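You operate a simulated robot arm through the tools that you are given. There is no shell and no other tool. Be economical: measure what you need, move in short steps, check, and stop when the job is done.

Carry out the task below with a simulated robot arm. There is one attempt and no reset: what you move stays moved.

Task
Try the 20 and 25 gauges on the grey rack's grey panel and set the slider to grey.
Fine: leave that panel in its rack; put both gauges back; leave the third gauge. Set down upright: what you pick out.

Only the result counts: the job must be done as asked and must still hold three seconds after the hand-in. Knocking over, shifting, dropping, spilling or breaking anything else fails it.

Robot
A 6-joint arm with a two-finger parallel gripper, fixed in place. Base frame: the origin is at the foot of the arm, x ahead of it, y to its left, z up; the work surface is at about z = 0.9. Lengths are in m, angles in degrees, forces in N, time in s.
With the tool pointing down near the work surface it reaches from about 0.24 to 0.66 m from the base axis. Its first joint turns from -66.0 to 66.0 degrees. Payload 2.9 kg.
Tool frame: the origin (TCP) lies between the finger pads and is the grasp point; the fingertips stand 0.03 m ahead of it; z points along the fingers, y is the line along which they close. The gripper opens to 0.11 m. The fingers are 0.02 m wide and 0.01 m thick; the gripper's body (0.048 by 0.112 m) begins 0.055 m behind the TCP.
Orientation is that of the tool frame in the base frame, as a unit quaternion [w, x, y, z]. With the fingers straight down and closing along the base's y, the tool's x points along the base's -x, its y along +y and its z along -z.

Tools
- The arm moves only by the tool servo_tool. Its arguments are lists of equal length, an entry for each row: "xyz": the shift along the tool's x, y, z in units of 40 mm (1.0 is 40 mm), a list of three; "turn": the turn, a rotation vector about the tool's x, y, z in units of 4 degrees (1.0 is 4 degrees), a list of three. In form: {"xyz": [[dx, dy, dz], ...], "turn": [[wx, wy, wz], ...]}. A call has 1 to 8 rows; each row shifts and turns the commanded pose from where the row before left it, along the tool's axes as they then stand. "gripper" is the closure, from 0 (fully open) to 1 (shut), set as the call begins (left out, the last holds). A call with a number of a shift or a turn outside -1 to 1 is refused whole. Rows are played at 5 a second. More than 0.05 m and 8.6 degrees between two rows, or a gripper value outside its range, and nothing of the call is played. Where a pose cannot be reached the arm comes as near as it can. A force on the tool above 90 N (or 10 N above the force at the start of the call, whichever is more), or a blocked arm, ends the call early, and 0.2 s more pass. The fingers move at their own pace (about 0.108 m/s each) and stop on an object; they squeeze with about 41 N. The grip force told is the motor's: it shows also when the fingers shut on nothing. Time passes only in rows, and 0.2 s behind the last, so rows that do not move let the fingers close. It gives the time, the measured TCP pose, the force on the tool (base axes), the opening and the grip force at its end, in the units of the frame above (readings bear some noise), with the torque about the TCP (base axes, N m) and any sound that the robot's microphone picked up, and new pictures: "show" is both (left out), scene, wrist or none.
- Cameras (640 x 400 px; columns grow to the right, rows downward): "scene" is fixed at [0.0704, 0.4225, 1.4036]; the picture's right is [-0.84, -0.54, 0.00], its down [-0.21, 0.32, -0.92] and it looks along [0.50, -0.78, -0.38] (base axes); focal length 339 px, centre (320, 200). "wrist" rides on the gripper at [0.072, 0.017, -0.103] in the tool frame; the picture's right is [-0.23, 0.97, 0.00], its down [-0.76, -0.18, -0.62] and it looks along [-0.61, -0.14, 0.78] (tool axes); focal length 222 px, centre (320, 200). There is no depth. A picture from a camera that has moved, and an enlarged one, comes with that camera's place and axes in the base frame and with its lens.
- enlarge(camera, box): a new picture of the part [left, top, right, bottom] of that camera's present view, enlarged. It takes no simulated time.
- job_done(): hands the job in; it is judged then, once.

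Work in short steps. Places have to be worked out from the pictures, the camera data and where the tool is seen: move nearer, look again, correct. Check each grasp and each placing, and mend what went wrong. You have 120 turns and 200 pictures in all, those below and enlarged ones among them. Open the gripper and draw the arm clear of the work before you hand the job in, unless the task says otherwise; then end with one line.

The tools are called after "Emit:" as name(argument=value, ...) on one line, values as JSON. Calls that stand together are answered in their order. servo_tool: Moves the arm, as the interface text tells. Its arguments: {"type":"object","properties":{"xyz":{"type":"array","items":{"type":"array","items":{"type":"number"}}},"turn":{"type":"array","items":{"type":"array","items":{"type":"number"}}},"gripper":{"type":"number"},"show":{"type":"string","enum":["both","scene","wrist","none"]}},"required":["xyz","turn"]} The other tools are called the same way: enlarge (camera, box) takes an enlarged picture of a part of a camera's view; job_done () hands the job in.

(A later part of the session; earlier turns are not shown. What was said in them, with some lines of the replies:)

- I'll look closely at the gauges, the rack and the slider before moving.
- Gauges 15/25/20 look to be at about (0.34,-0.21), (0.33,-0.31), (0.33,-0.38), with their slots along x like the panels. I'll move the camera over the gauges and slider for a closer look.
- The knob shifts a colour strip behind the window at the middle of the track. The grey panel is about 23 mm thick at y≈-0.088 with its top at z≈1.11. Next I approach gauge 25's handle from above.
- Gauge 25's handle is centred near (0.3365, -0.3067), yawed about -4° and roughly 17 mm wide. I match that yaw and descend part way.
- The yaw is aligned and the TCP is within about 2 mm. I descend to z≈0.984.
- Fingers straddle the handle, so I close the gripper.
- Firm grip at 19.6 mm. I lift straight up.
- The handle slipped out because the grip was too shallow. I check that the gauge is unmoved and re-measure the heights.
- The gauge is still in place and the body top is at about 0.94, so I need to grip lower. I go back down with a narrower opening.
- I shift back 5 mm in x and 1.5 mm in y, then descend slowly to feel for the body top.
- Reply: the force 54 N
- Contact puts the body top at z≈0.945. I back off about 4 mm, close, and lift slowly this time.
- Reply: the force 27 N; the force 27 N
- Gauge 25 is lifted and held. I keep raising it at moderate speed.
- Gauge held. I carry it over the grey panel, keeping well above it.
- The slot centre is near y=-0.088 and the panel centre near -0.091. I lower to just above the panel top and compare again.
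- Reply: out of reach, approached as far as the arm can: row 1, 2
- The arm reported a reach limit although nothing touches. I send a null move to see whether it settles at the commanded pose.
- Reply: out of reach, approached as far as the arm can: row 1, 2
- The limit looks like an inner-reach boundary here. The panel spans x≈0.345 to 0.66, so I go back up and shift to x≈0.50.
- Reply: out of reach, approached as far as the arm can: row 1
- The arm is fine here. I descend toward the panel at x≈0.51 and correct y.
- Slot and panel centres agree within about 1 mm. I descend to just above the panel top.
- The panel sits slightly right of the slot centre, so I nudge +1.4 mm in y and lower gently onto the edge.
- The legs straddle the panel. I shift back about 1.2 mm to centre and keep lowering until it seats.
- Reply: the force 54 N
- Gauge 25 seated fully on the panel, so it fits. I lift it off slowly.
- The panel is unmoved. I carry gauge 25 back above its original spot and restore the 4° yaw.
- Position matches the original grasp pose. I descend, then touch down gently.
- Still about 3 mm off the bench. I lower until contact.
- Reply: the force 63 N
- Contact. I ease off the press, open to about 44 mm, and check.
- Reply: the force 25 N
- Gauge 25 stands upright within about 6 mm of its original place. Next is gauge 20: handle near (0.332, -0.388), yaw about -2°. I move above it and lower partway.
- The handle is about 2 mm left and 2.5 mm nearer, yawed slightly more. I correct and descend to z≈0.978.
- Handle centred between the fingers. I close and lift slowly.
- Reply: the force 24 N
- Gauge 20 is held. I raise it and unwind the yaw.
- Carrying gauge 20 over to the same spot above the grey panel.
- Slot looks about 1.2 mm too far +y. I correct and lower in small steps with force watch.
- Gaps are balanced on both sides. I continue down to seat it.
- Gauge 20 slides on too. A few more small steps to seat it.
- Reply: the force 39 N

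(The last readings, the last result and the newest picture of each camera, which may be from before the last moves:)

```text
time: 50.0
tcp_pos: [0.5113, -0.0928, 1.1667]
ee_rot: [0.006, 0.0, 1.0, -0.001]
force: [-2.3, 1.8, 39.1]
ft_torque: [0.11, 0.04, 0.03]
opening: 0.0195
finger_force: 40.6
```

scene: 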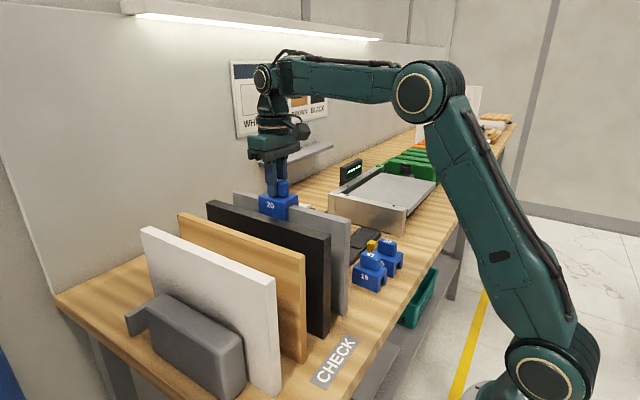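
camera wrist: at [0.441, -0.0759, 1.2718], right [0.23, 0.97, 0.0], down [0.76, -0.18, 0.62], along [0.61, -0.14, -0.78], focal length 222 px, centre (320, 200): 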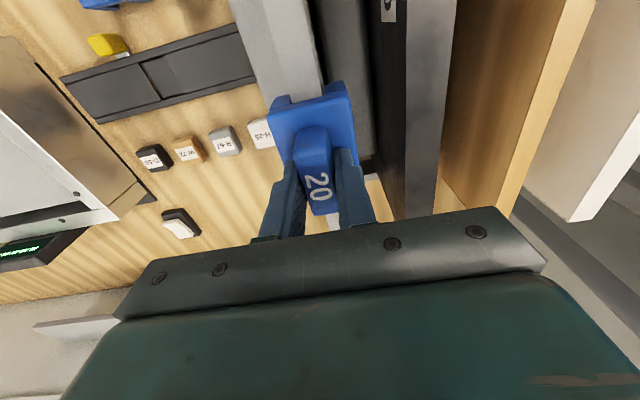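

Seated with 39 N. I lift it off.

Emit:
servo_tool(xyz=[[0, 0, -0.1], [0, 0, -0.1], [0, 0, -0.2], [0, 0, -0.3], [0, 0, -0.4], [0, 0, -0.4], [0, 0, -0.3], [0, 0, -0.15]], turn=[[0, 0, 0], [0, 0, 0], [0, 0, 0], [0, 0, 0], [0, 0, 0], [0, 0, 0], [0, 0, 0], [0, 0, 0]])

Emit:
enlarge(camera="scene", box=[200, 130, 360, 260])

```text
time: 51.8
tcp_pos: [0.5114, -0.0939, 1.2409]
ee_rot: [0.0, 0.0, 1.0, 0.0]
force: [0.2, -0.9, -1.9]
ft_torque: [0.0, 0.03, -0.02]
opening: 0.0195
finger_force: 41.3
camera wrist: at [0.4402, -0.0773, 1.3438], right [0.23, 0.97, 0.0], down [0.76, -0.18, 0.62], along [0.61, -0.14, -0.78], focal length 222 px, centre (320, 200)
```

scene: 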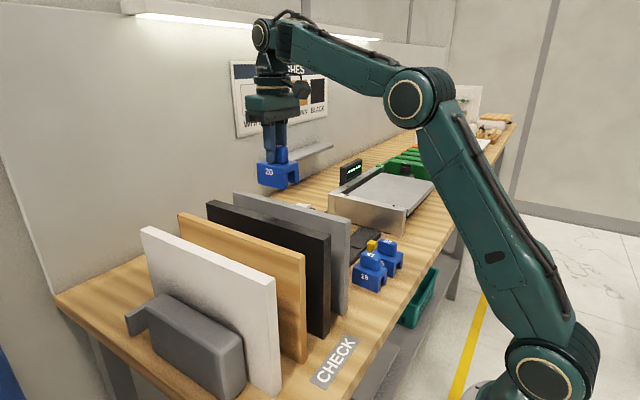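
wrist: 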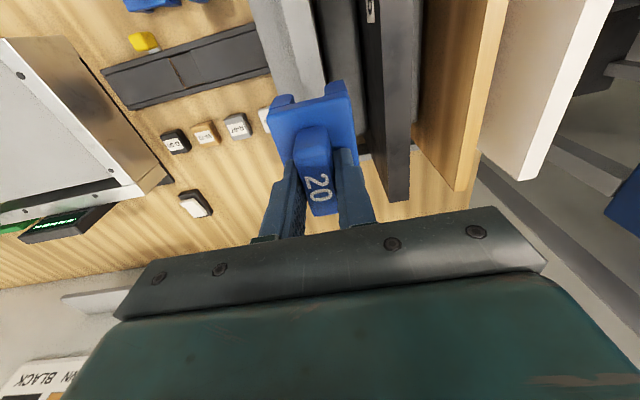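

```text
3.08 times, centred on (280, 195) of scene
camera zoom: at [0.0704, 0.4225, 1.4036], right [-0.84, -0.54, 0.0], down [-0.21, 0.32, -0.92], along [0.5, -0.78, -0.38], focal length 1043 px, centre (443, 215)
```

zoom: 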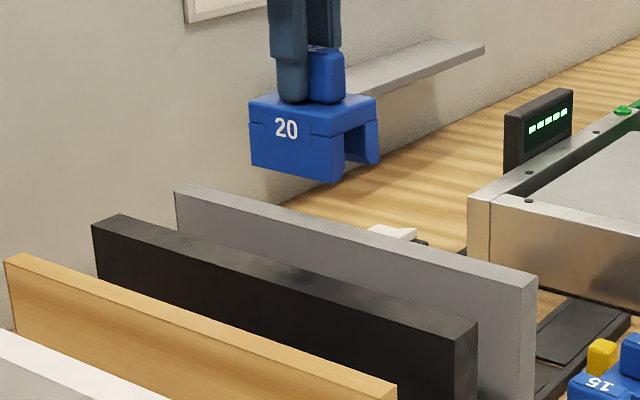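

Carrying gauge 20 back over its place.

Emit:
servo_tool(xyz=[[0.25, -0.4, 0], [0.42, -0.7, 0], [0.43, -0.7, 0], [0.43, -0.7, 0], [0.43, -0.7, 0], [0.43, -0.7, 0], [0.42, -0.7, 0], [0.42, -0.7, 0]], turn=[[0, 0, 0], [0, 0, 0], [0, 0, 0], [0, 0, 0], [0, 0, 0], [0, 0, 0], [0, 0, 0], [0, 0, 0]], show="none")

Emit:
servo_tool(xyz=[[0.42, -0.7, 0], [0.42, -0.7, 0], [0.3, -0.5, 0], [0.17, -0.2, 0], [0, 0, 0.4], [0, 0, 0.6], [0, 0, 0.6], [0, 0, 0.4]], turn=[[0, 0, 0], [0, 0, 0], [0, 0, 0], [0, 0, 0], [0, 0, 0.45], [0, 0, 0.4], [0, 0, 0], [0, 0, 0]], show="none")

```text
time: 53.6
tcp_pos: [0.3813, -0.3067, 1.243]
ee_rot: [-0.001, 0.0, 1.0, 0.001]
force: [-0.6, 0.2, -1.2]
ft_torque: [0.01, -0.02, -0.03]
opening: 0.0195
finger_force: 40.6
```

```text
time: 55.4
tcp_pos: [0.3286, -0.3904, 1.1604]
ee_rot: [0.001, 0.03, 1.0, -0.001]
force: [0.1, 0.0, -2.3]
ft_torque: [0.02, 0.02, 0.01]
opening: 0.0196
finger_force: 41.0
```

Descending toward the bench at the original pose.

Emit:
servo_tool(xyz=[[-0.03, 0.02, 0.5], [0, 0, 0.7], [0, 0, 0.8], [0, 0, 0.8], [0, 0, 0.7], [0, 0, 0.4], [0, 0, 0.3], [0, 0, 0.15]], turn=[[0, 0, 0], [0, 0, 0], [0, 0, 0], [0, 0, 0], [0, 0, 0], [0, 0, 0], [0, 0, 0], [0, 0, 0]])

Emit:
servo_tool(xyz=[[0, 0, 0.04], [0, 0, 0.04], [0, 0, 0.04], [0, 0, 0.04]], turn=[[0, 0, 0], [0, 0, 0], [0, 0, 0], [0, 0, 0]], show="none")

```text
time: 57.2
tcp_pos: [0.3306, -0.3884, 0.9868]
ee_rot: [0.001, 0.029, 1.0, 0.001]
force: [0.4, -0.3, -1.6]
ft_torque: [-0.01, 0.0, 0.02]
opening: 0.0195
finger_force: 41.4
camera wrist: at [0.2613, -0.3677, 1.0888], right [0.28, 0.96, 0.0], down [0.75, -0.22, 0.62], along [0.6, -0.18, -0.78], focal length 222 px, centre (320, 200)
```

scene: 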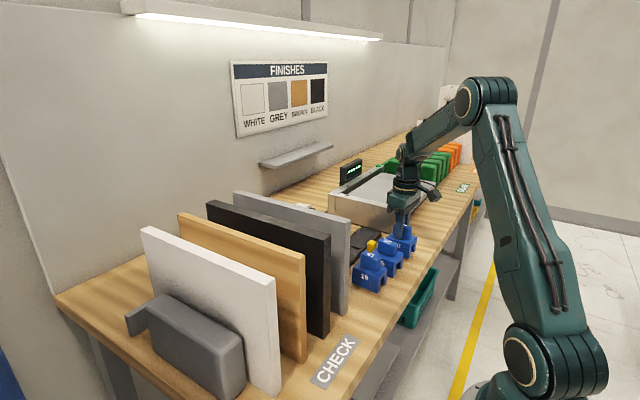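
wrist: 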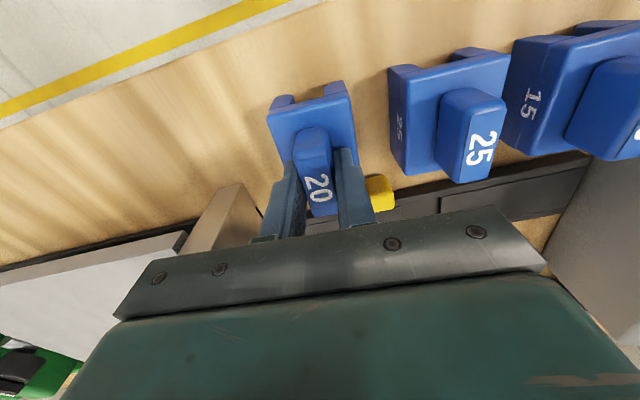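

```text
time: 58.2
tcp_pos: [0.3314, -0.3888, 0.9809]
ee_rot: [0.002, 0.03, 1.0, 0.001]
force: [-0.2, -0.1, -2.0]
ft_torque: [-0.01, -0.01, -0.05]
opening: 0.0196
finger_force: 41.0
```

Emit:
servo_tool(xyz=[[0, 0, 0.03], [0, 0, 0.02], [0, 0, 0.02]], turn=[[0, 0, 0], [0, 0, 0], [0, 0, 0]], show="none")

```text
time: 59.0
tcp_pos: [0.3306, -0.3872, 0.9793]
ee_rot: [0.001, 0.029, 1.0, 0.0]
force: [-0.4, 0.2, 0.3]
ft_torque: [0.01, -0.05, -0.02]
opening: 0.0197
finger_force: 41.1
```

Just touching, with force near zero. One more millimetre, then release and rise.

Emit:
servo_tool(xyz=[[0, 0, 0.015], [0, 0, 0]], turn=[[0, 0, 0], [0, 0, 0]], show="none")

Emit:
servo_tool(xyz=[[0, 0, 0], [0, 0, 0], [0, 0, -0.2], [0, 0, -0.6], [0, 0, -1], [0, 0, -1]], turn=[[0, 0, 0], [0, 0, 0], [0, 0, 0], [0, 0, 0], [0, 0, 0], [0, 0, 0]], gripper=0.6)

Emit:
enlarge(camera="scene", box=[350, 215, 420, 295])

Emit:
enlarge(camera="wrist", box=[240, 30, 480, 200])

```text
time: 59.6
tcp_pos: [0.3313, -0.3882, 0.9783]
ee_rot: [0.001, 0.029, 1.0, 0.0]
force: [0.3, 0.7, 5.8]
ft_torque: [0.01, -0.24, -0.01]
opening: 0.0198
finger_force: 40.8
```

```text
time: 61.0
tcp_pos: [0.3308, -0.3906, 1.0917]
ee_rot: [0.001, 0.029, 1.0, 0.001]
force: [-0.4, 0.7, -0.8]
ft_torque: [0.04, -0.02, 0.01]
opening: 0.0439
finger_force: 0.1
camera wrist: at [0.2604, -0.368, 1.1938], right [0.28, 0.96, 0.0], down [0.75, -0.22, 0.62], along [0.6, -0.18, -0.78], focal length 222 px, centre (320, 200)
```

scene: 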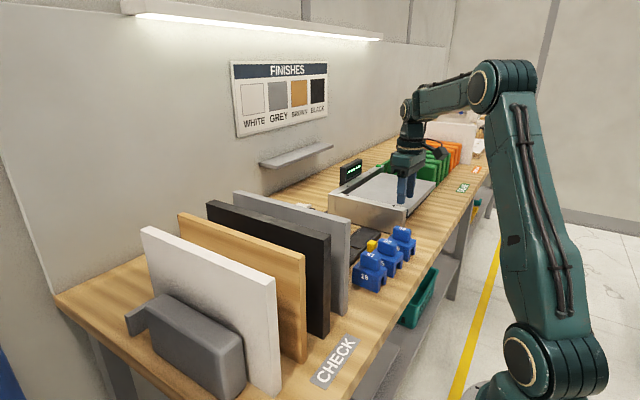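
wrist: 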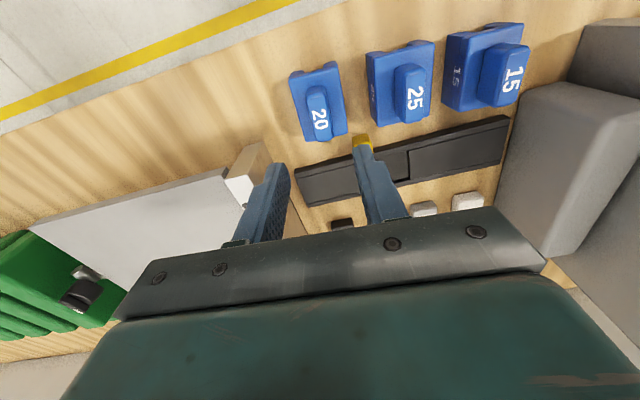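

```text
5.00 times, centred on (385, 255) of scene
camera zoom: at [0.0703, 0.4225, 1.4036], right [-0.84, -0.54, 0.0], down [-0.21, 0.32, -0.92], along [0.5, -0.78, -0.38], focal length 1695 px, centre (-5, -75)
```

zoom: 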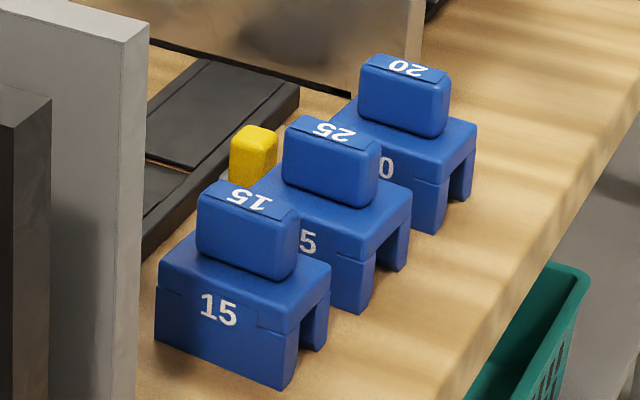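

```text
2.35 times, centred on (360, 115) of wrist
camera zoom: at [0.2604, -0.368, 1.1938], right [0.28, 0.96, 0.0], down [0.75, -0.22, 0.62], along [0.6, -0.18, -0.78], focal length 523 px, centre (226, 400)
```

zoom: 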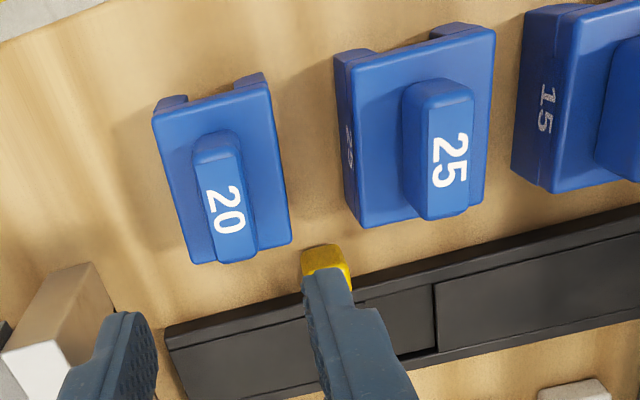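

Both gauges are back and upright. Next the slider knob, at about (0.400, -0.349, top ≈0.927). I move above it with yaw squared.

Emit:
servo_tool(xyz=[[0, 0, 0], [-0.6, 0.35, 0], [-0.6, 0.35, 0], [-0.53, 0.33, 0], [0, 0, 1], [0, 0, 0.5]], turn=[[0, 0, -0.85], [0, 0, 0], [0, 0, 0], [0, 0, 0], [0, 0, 0], [0, 0, 0]])

Emit:
enlarge(camera="wrist", box=[230, 60, 430, 220])

Emit:
enlarge(camera="scene", box=[330, 170, 430, 270])

```text
time: 62.4
tcp_pos: [0.4006, -0.3492, 1.0295]
ee_rot: [0.001, -0.001, 1.0, 0.001]
force: [0.6, 0.0, -0.4]
ft_torque: [0.0, -0.02, 0.0]
opening: 0.044
finger_force: 0.0
camera wrist: at [0.329, -0.3322, 1.1314], right [0.23, 0.97, 0.0], down [0.76, -0.18, 0.62], along [0.61, -0.14, -0.78], focal length 222 px, centre (320, 200)
```

scene: 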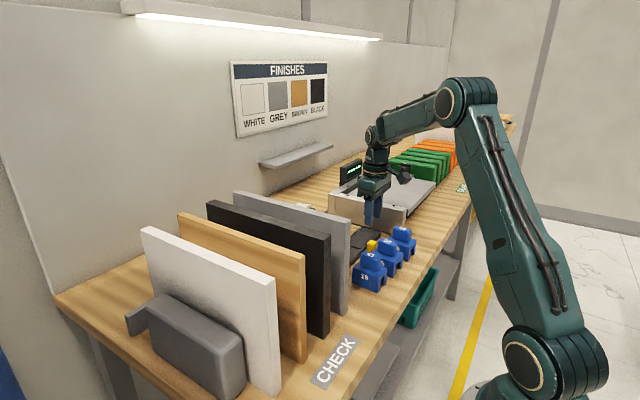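
wrist: 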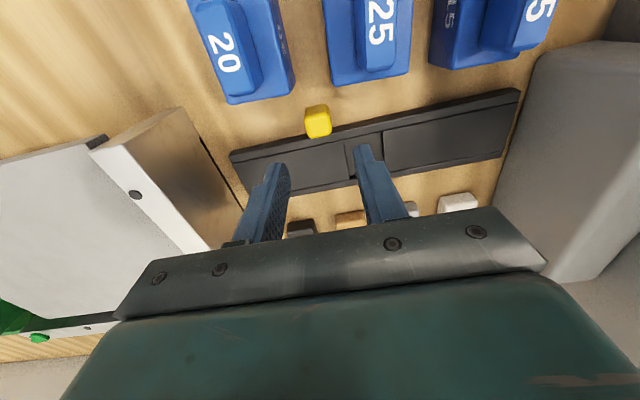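

```text
2.50 times, centred on (330, 140) of wrist
camera zoom: at [0.329, -0.3322, 1.1314], right [0.23, 0.97, 0.0], down [0.76, -0.18, 0.62], along [0.61, -0.14, -0.78], focal length 555 px, centre (295, 350)
```

zoom: 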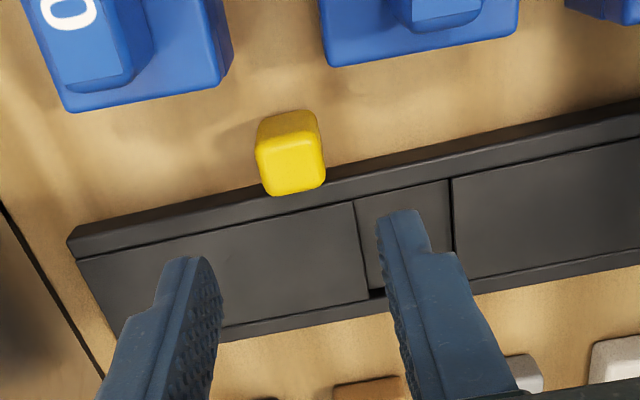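

```text
4.00 times, centred on (380, 220) of scene
camera zoom: at [0.0704, 0.4225, 1.4036], right [-0.84, -0.54, 0.0], down [-0.21, 0.32, -0.92], along [0.5, -0.78, -0.38], focal length 1356 px, centre (80, 120)
```

zoom: 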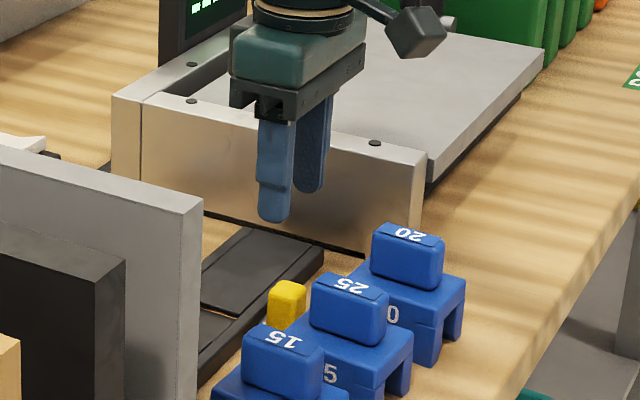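

The knob is centred under the TCP. I descend around it.

Emit:
servo_tool(xyz=[[0, 0, 0.7], [0, 0, 0.7], [0, 0, 0.5], [0, 0, 0.2]], turn=[[0, 0, 0], [0, 0, 0], [0, 0, 0], [0, 0, 0]])

Emit:
enlarge(camera="wrist", box=[230, 100, 430, 240])

Emit:
enlarge(camera="scene", box=[340, 200, 430, 270])

```text
time: 63.4
tcp_pos: [0.4011, -0.3469, 0.9453]
ee_rot: [0.001, 0.0, 1.0, -0.001]
force: [0.6, 0.3, 0.1]
ft_torque: [0.02, 0.01, 0.04]
opening: 0.0441
finger_force: 0.1
camera wrist: at [0.3296, -0.3307, 1.0469], right [0.23, 0.97, 0.0], down [0.76, -0.18, 0.62], along [0.61, -0.14, -0.78], focal length 222 px, centre (320, 200)
```

scene: 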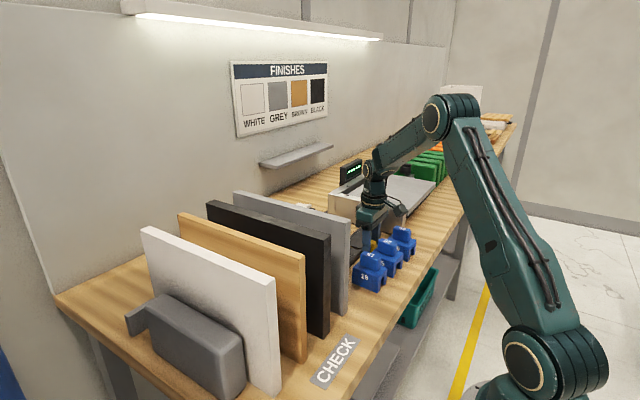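
wrist: 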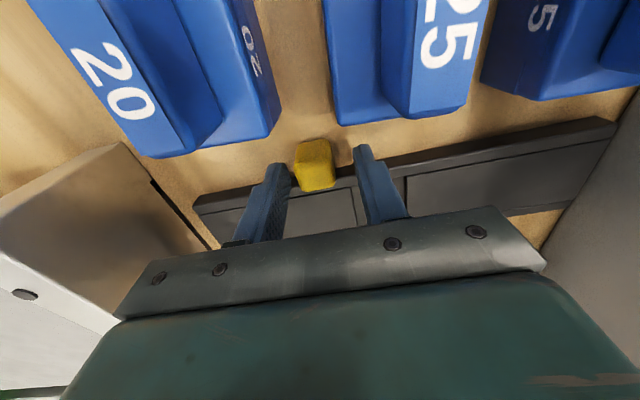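

```text
2.86 times, centred on (330, 170) of wrist
camera zoom: at [0.3296, -0.3307, 1.0469], right [0.23, 0.97, 0.0], down [0.76, -0.18, 0.62], along [0.61, -0.14, -0.78], focal length 635 px, centre (291, 286)
```

zoom: 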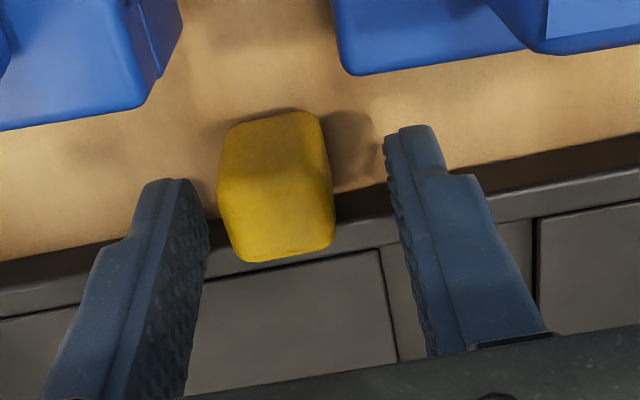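

```text
5.71 times, centred on (385, 235) of scene
camera zoom: at [0.0704, 0.4225, 1.4036], right [-0.84, -0.54, 0.0], down [-0.21, 0.32, -0.92], along [0.5, -0.78, -0.38], focal length 1937 px, centre (-51, 0)
```

zoom: 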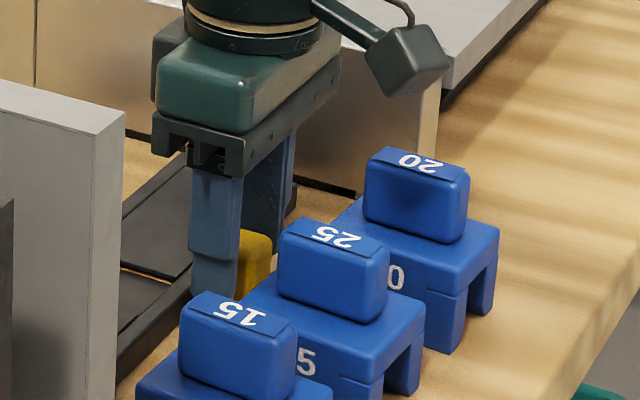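

I shift 3 mm to centre on the knob, lower 5 mm more and grip it.

Emit:
servo_tool(xyz=[[0, -0.08, 0], [0, 0, 0.12]], turn=[[0, 0, 0], [0, 0, 0]], show="none")

Emit:
servo_tool(xyz=[[0, 0, 0], [0, 0, 0], [0, 0, 0]], turn=[[0, 0, 0], [0, 0, 0], [0, 0, 0]], gripper=1)

Emit:
enlarge(camera="wrist", box=[230, 100, 470, 240])

```text
time: 64.0
tcp_pos: [0.401, -0.3507, 0.9416]
ee_rot: [0.001, 0.0, 1.0, 0.0]
force: [0.5, -0.3, 0.0]
ft_torque: [-0.01, 0.04, 0.0]
opening: 0.044
finger_force: 0.2
```

```text
time: 64.8
tcp_pos: [0.4001, -0.3499, 0.9411]
ee_rot: [0.001, 0.001, 1.0, 0.001]
force: [-1.1, 3.2, 0.6]
ft_torque: [-0.15, -0.37, -0.06]
opening: 0.0239
finger_force: 44.9
camera wrist: at [0.3298, -0.3335, 1.0425], right [0.23, 0.97, 0.0], down [0.76, -0.18, 0.62], along [0.61, -0.14, -0.78], focal length 222 px, centre (320, 200)
```

scene: 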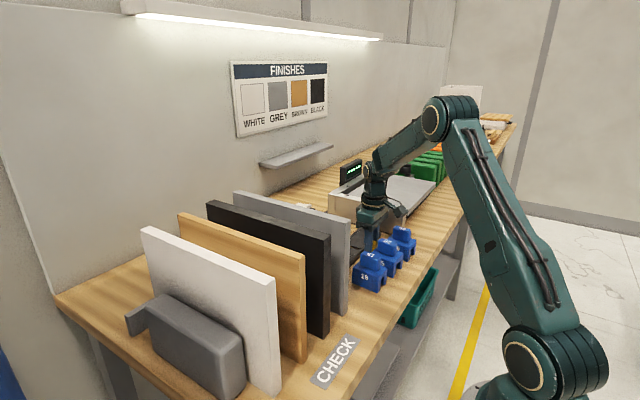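
wrist: 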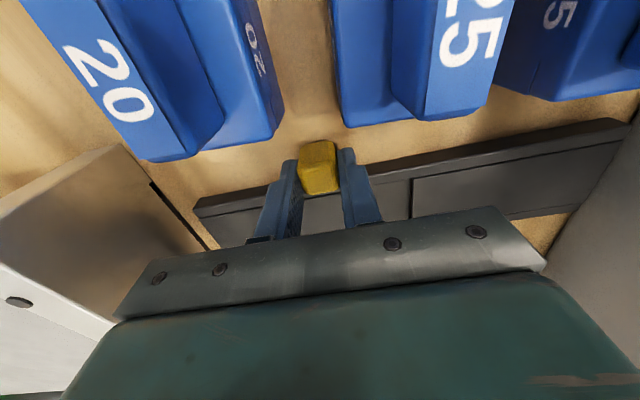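

```text
2.67 times, centred on (350, 170) of wrist
camera zoom: at [0.3298, -0.3335, 1.0425], right [0.23, 0.97, 0.0], down [0.76, -0.18, 0.62], along [0.61, -0.14, -0.78], focal length 592 px, centre (240, 280)
```

zoom: 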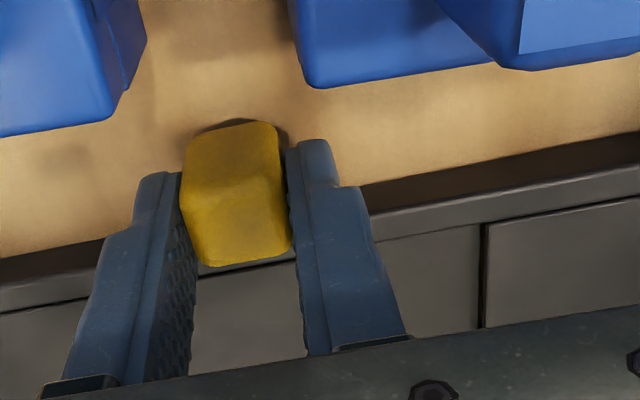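

Knob gripped at 24 mm. I slide it +20 mm in y and look at the window.

Emit:
servo_tool(xyz=[[0, 0.1, 0], [0, 0.2, 0], [0, 0.2, 0]], turn=[[0, 0, 0], [0, 0, 0], [0, 0, 0]])

Emit:
enlarge(camera="wrist", box=[230, 100, 470, 240])

Emit:
enlarge(camera="scene", box=[340, 200, 430, 270])

```text
time: 65.6
tcp_pos: [0.3997, -0.3292, 0.9399]
ee_rot: [-0.001, 0.0, 1.0, 0.001]
force: [-3.4, -0.9, -11.6]
ft_torque: [-0.43, -1.14, 0.13]
opening: 0.024
finger_force: 45.0
camera wrist: at [0.33, -0.3127, 1.0426], right [0.23, 0.97, 0.0], down [0.76, -0.18, 0.62], along [0.61, -0.14, -0.78], focal length 222 px, centre (320, 200)
```

scene: 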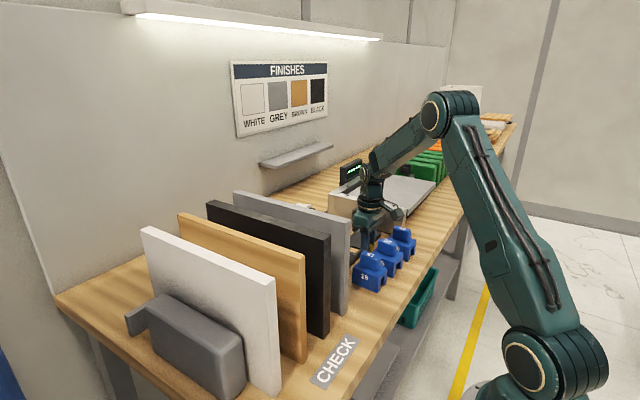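
wrist: 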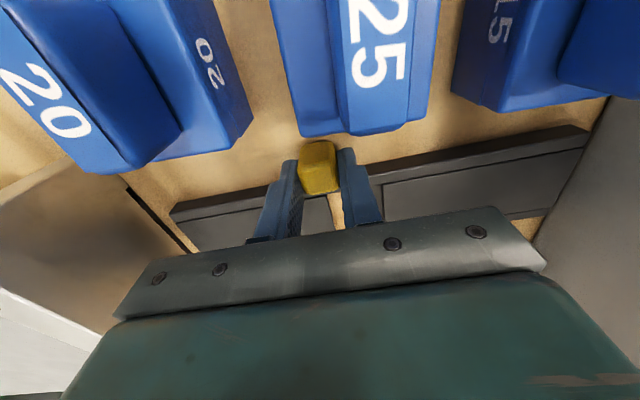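

```text
2.67 times, centred on (350, 170) of wrist
camera zoom: at [0.33, -0.3127, 1.0426], right [0.23, 0.97, 0.0], down [0.76, -0.18, 0.62], along [0.61, -0.14, -0.78], focal length 592 px, centre (240, 280)
```

zoom: 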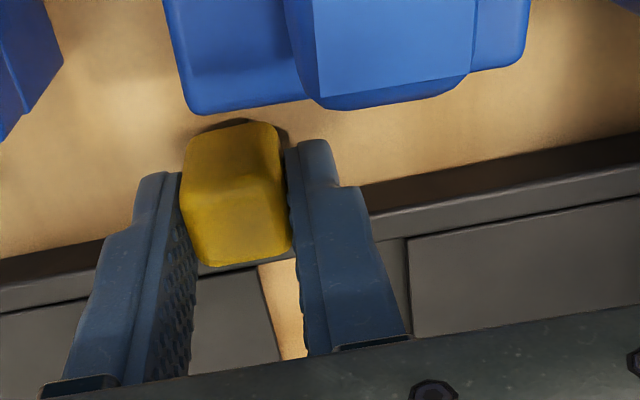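

```text
5.71 times, centred on (385, 235) of scene
camera zoom: at [0.0704, 0.4224, 1.4036], right [-0.84, -0.54, 0.0], down [-0.21, 0.32, -0.92], along [0.5, -0.78, -0.38], focal length 1937 px, centre (-51, 0)
```

zoom: 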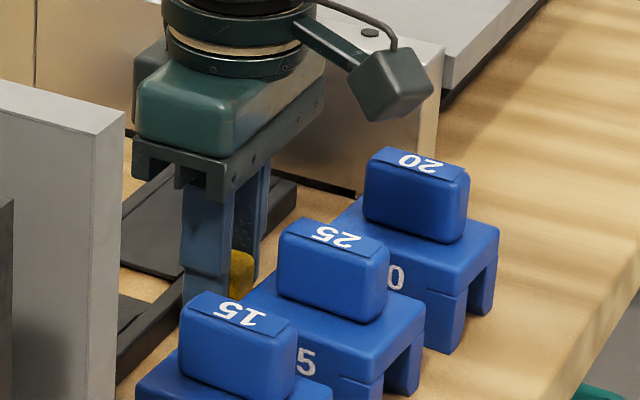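

Brown is entering from the -y side, so grey follows with more +y travel. Another +30 mm.

Emit:
servo_tool(xyz=[[0, 0.2, 0], [0, 0.3, 0], [0, 0.25, 0]], turn=[[0, 0, 0], [0, 0, 0], [0, 0, 0]])

Emit:
enlarge(camera="wrist", box=[230, 100, 470, 240])

Emit:
enlarge(camera="scene", box=[330, 190, 430, 270])

```text
time: 66.4
tcp_pos: [0.4001, -0.2994, 0.9398]
ee_rot: [0.0, 0.0, 1.0, 0.0]
force: [0.0, 0.2, -18.2]
ft_torque: [-0.36, -0.39, -0.15]
opening: 0.024
finger_force: 45.0
camera wrist: at [0.33, -0.2831, 1.0426], right [0.23, 0.97, 0.0], down [0.76, -0.18, 0.62], along [0.61, -0.14, -0.78], focal length 222 px, centre (320, 200)
```

scene: 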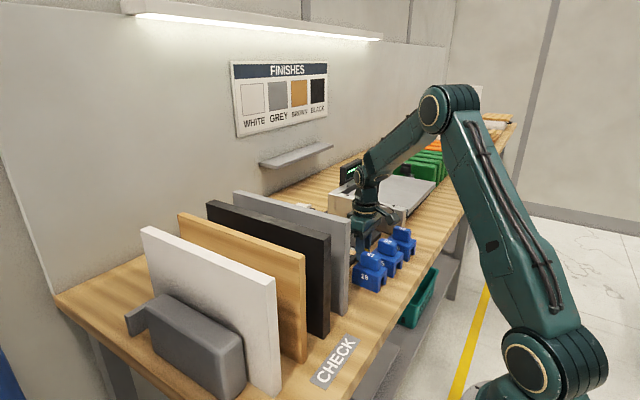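
wrist: 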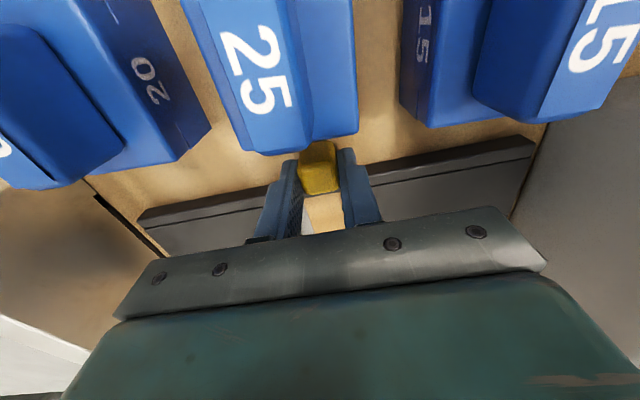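

```text
2.67 times, centred on (350, 170) of wrist
camera zoom: at [0.33, -0.2831, 1.0426], right [0.23, 0.97, 0.0], down [0.76, -0.18, 0.62], along [0.61, -0.14, -0.78], focal length 592 px, centre (240, 280)
```

zoom: 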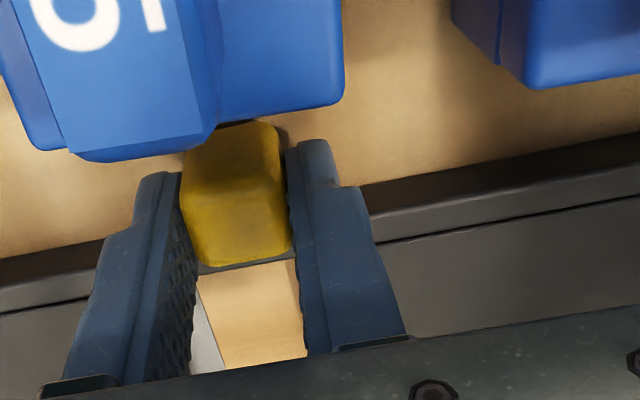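

```text
5.00 times, centred on (380, 230) of scene
camera zoom: at [0.0706, 0.4223, 1.4036], right [-0.84, -0.54, 0.0], down [-0.21, 0.32, -0.92], along [0.5, -0.78, -0.38], focal length 1695 px, centre (20, 50)
```

zoom: 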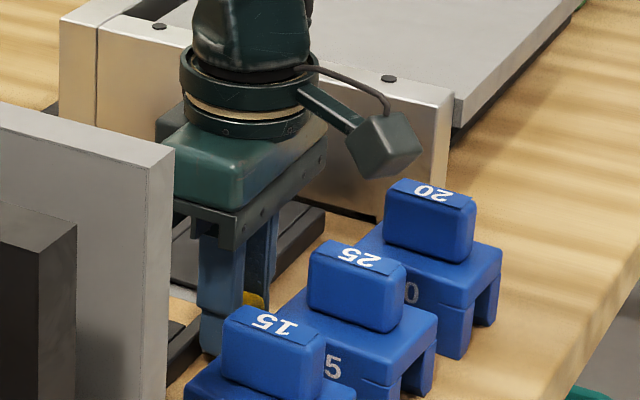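

The colour pitch works out to about 41 mm, so grey is centred with the knob at y≈-0.267. I move +32 mm.

Emit:
servo_tool(xyz=[[0, 0.2, 0.02], [0, 0.3, 0], [0, 0.3, 0], [0, 0, 0]], turn=[[0, 0, 0], [0, 0, 0], [0, 0, 0], [0, 0, 0]])

Emit:
enlarge(camera="wrist", box=[230, 100, 470, 240])

```text
time: 67.4
tcp_pos: [0.4001, -0.2672, 0.9397]
ee_rot: [0.002, 0.0, 1.0, 0.0]
force: [6.6, -0.9, -15.4]
ft_torque: [-0.19, 1.02, -0.22]
opening: 0.0237
finger_force: 44.6
camera wrist: at [0.3298, -0.2513, 1.0425], right [0.23, 0.97, 0.0], down [0.76, -0.18, 0.62], along [0.61, -0.14, -0.78], focal length 222 px, centre (320, 200)
```

scene: 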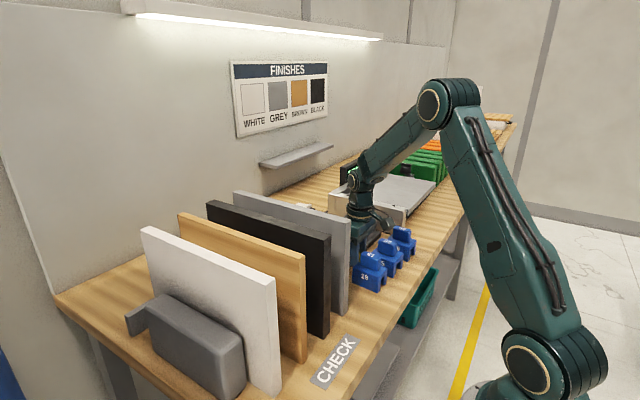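
wrist: 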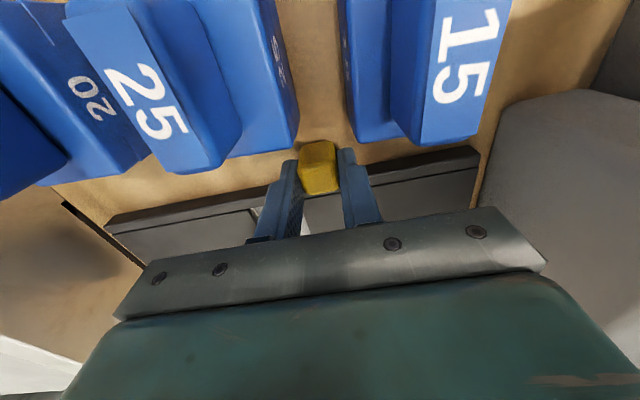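

```text
2.67 times, centred on (350, 170) of wrist
camera zoom: at [0.3298, -0.2513, 1.0425], right [0.23, 0.97, 0.0], down [0.76, -0.18, 0.62], along [0.61, -0.14, -0.78], focal length 592 px, centre (240, 280)
```

zoom: 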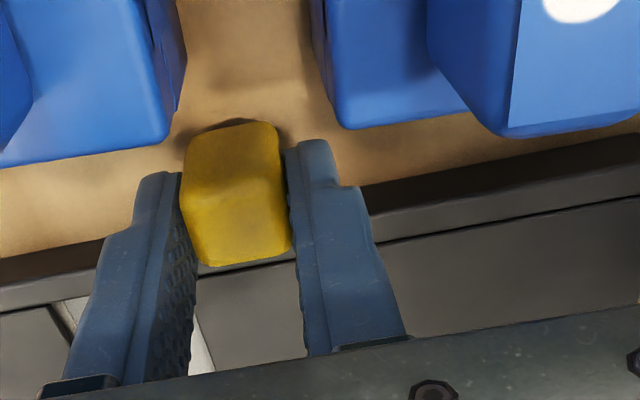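

I release the knob and rise to view the window.

Emit:
servo_tool(xyz=[[0, 0, 0], [0, 0, 0], [0, 0, -0.3], [0, 0, -0.8], [0, 0, -1], [0, 0, -1], [0, 0, -1]], turn=[[0, 0, 0], [0, 0, 0], [0, 0, 0], [0, 0, 0], [0, 0, 0], [0, 0, 0], [0, 0, 0]], gripper=0.6)

Emit:
enlarge(camera="wrist", box=[220, 60, 420, 200])

```text
time: 69.0
tcp_pos: [0.4019, -0.2691, 1.1042]
ee_rot: [0.001, 0.001, 1.0, 0.001]
force: [0.8, 0.7, 0.4]
ft_torque: [-0.01, 0.03, -0.01]
opening: 0.0442
finger_force: 0.1
camera wrist: at [0.3305, -0.2521, 1.2069], right [0.23, 0.97, 0.0], down [0.76, -0.18, 0.62], along [0.61, -0.14, -0.78], focal length 222 px, centre (320, 200)
```

scene: 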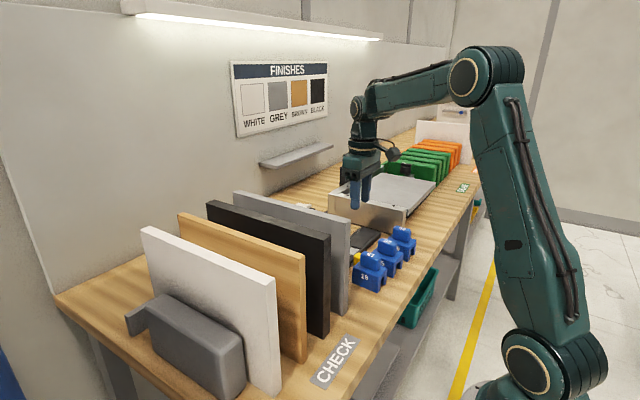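
wrist: 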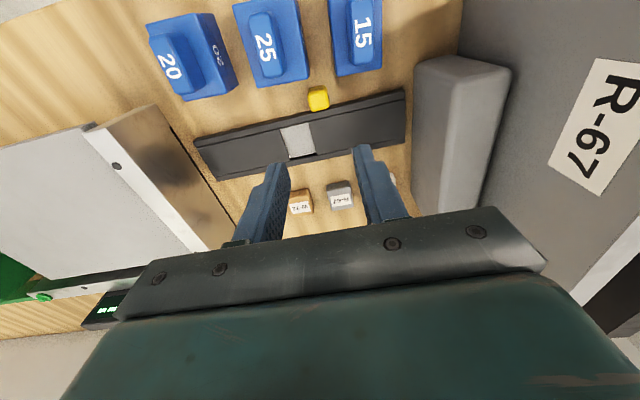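

```text
2.86 times, centred on (320, 130) of wrist
camera zoom: at [0.3305, -0.2521, 1.2069], right [0.23, 0.97, 0.0], down [0.76, -0.18, 0.62], along [0.61, -0.14, -0.78], focal length 635 px, centre (320, 400)
```

zoom: 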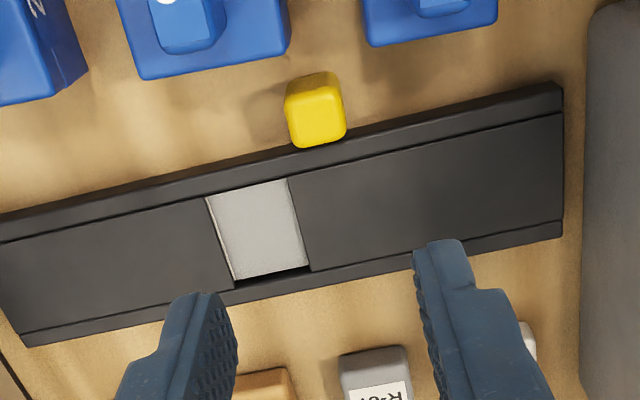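

Emit:
enlarge(camera="wrist", box=[275, 110, 355, 215])

```text
3.81 times, centred on (315, 162) of wrist
camera zoom: at [0.3305, -0.2521, 1.2069], right [0.23, 0.97, 0.0], down [0.76, -0.18, 0.62], along [0.61, -0.14, -0.78], focal length 846 px, centre (339, 343)
```

zoom: 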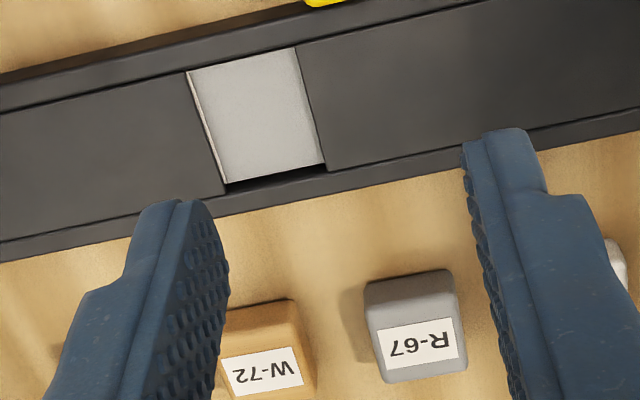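

The window shows grey, with only a hairline of the next colour, the same sliver black had at its starting position. I open the gripper, retreat and make a last check.

Emit:
servo_tool(xyz=[[0, 0, -1], [0, -0.4, -1], [0, -0.4, -1], [0.5, 0, -1], [0.5, 0, 0], [0, 0, 0]], turn=[[0, 0, 0], [0, 0, 0], [0, 0, 0], [0, 0, 0], [0, 0, 0], [0, 0, 0]], gripper=0)

Emit:
enlarge(camera="wrist", box=[220, 40, 440, 200])

Emit:
enlarge(camera="scene", box=[220, 170, 430, 310])

```text
time: 70.4
tcp_pos: [0.3632, -0.2986, 1.2676]
ee_rot: [0.0, 0.0, 1.0, 0.0]
force: [-0.8, -0.5, -0.6]
ft_torque: [-0.03, 0.01, -0.02]
opening: 0.1102
finger_force: 0.0
camera wrist: at [0.2917, -0.2824, 1.3684], right [0.23, 0.97, 0.0], down [0.76, -0.18, 0.62], along [0.61, -0.14, -0.78], focal length 222 px, centre (320, 200)
```

scene: 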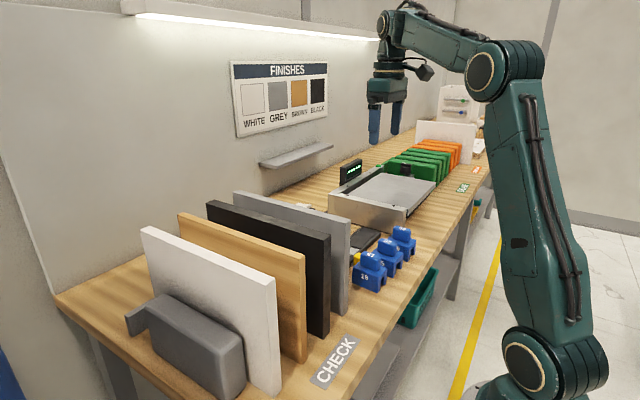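
wrist: 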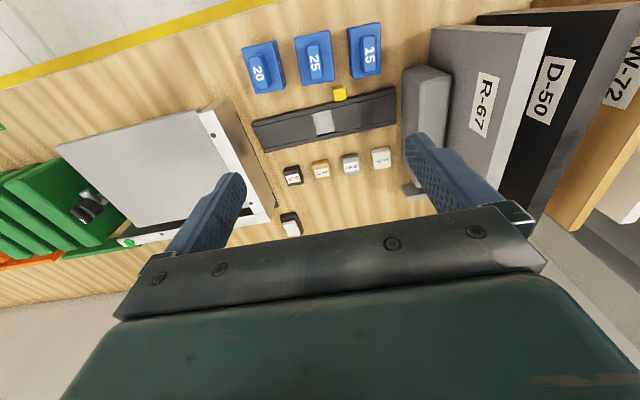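

```text
2.50 times, centred on (330, 120) of wrist
camera zoom: at [0.2917, -0.2824, 1.3684], right [0.23, 0.97, 0.0], down [0.76, -0.18, 0.62], along [0.61, -0.14, -0.78], focal length 555 px, centre (295, 400)
```

zoom: 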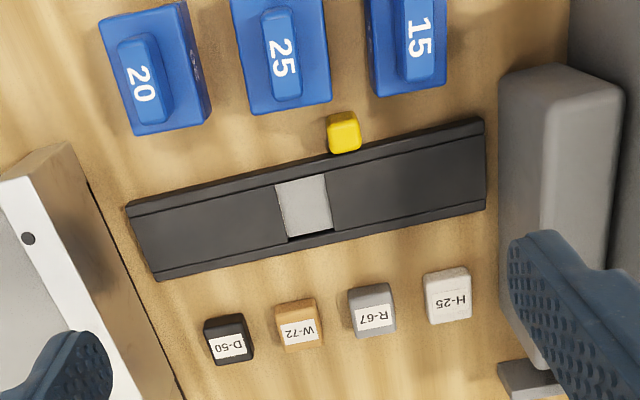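

```text
2.86 times, centred on (325, 240) of scene
camera zoom: at [0.0703, 0.4225, 1.4036], right [-0.84, -0.54, 0.0], down [-0.21, 0.32, -0.92], along [0.5, -0.78, -0.38], focal length 968 px, centre (306, 86)
```

zoom: 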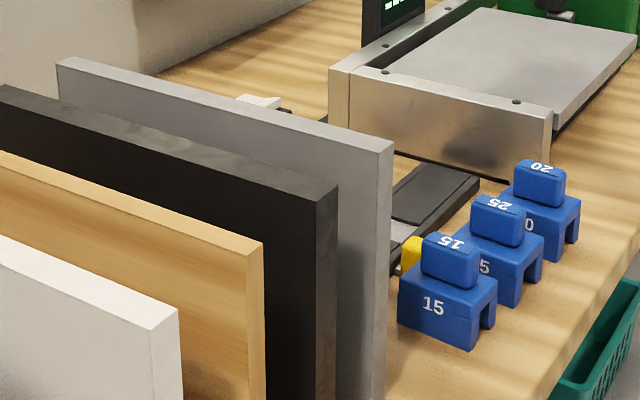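

The window reads grey: the brown swatch also looked brighter than its chip, and the hairline at the edge is whiter still. Gauges are upright in place, the panel is untouched in its rack, and the arm is clear, so I hand in.

Emit:
job_done()

```text
The job is handed in.
```

I tried the 20 and 25 gauges on the grey panel and both went fully on. Both are back in their places, upright, with the 25 about 6 mm off its original spot. The slider is set to grey, and the panel and the 15 gauge were not moved.
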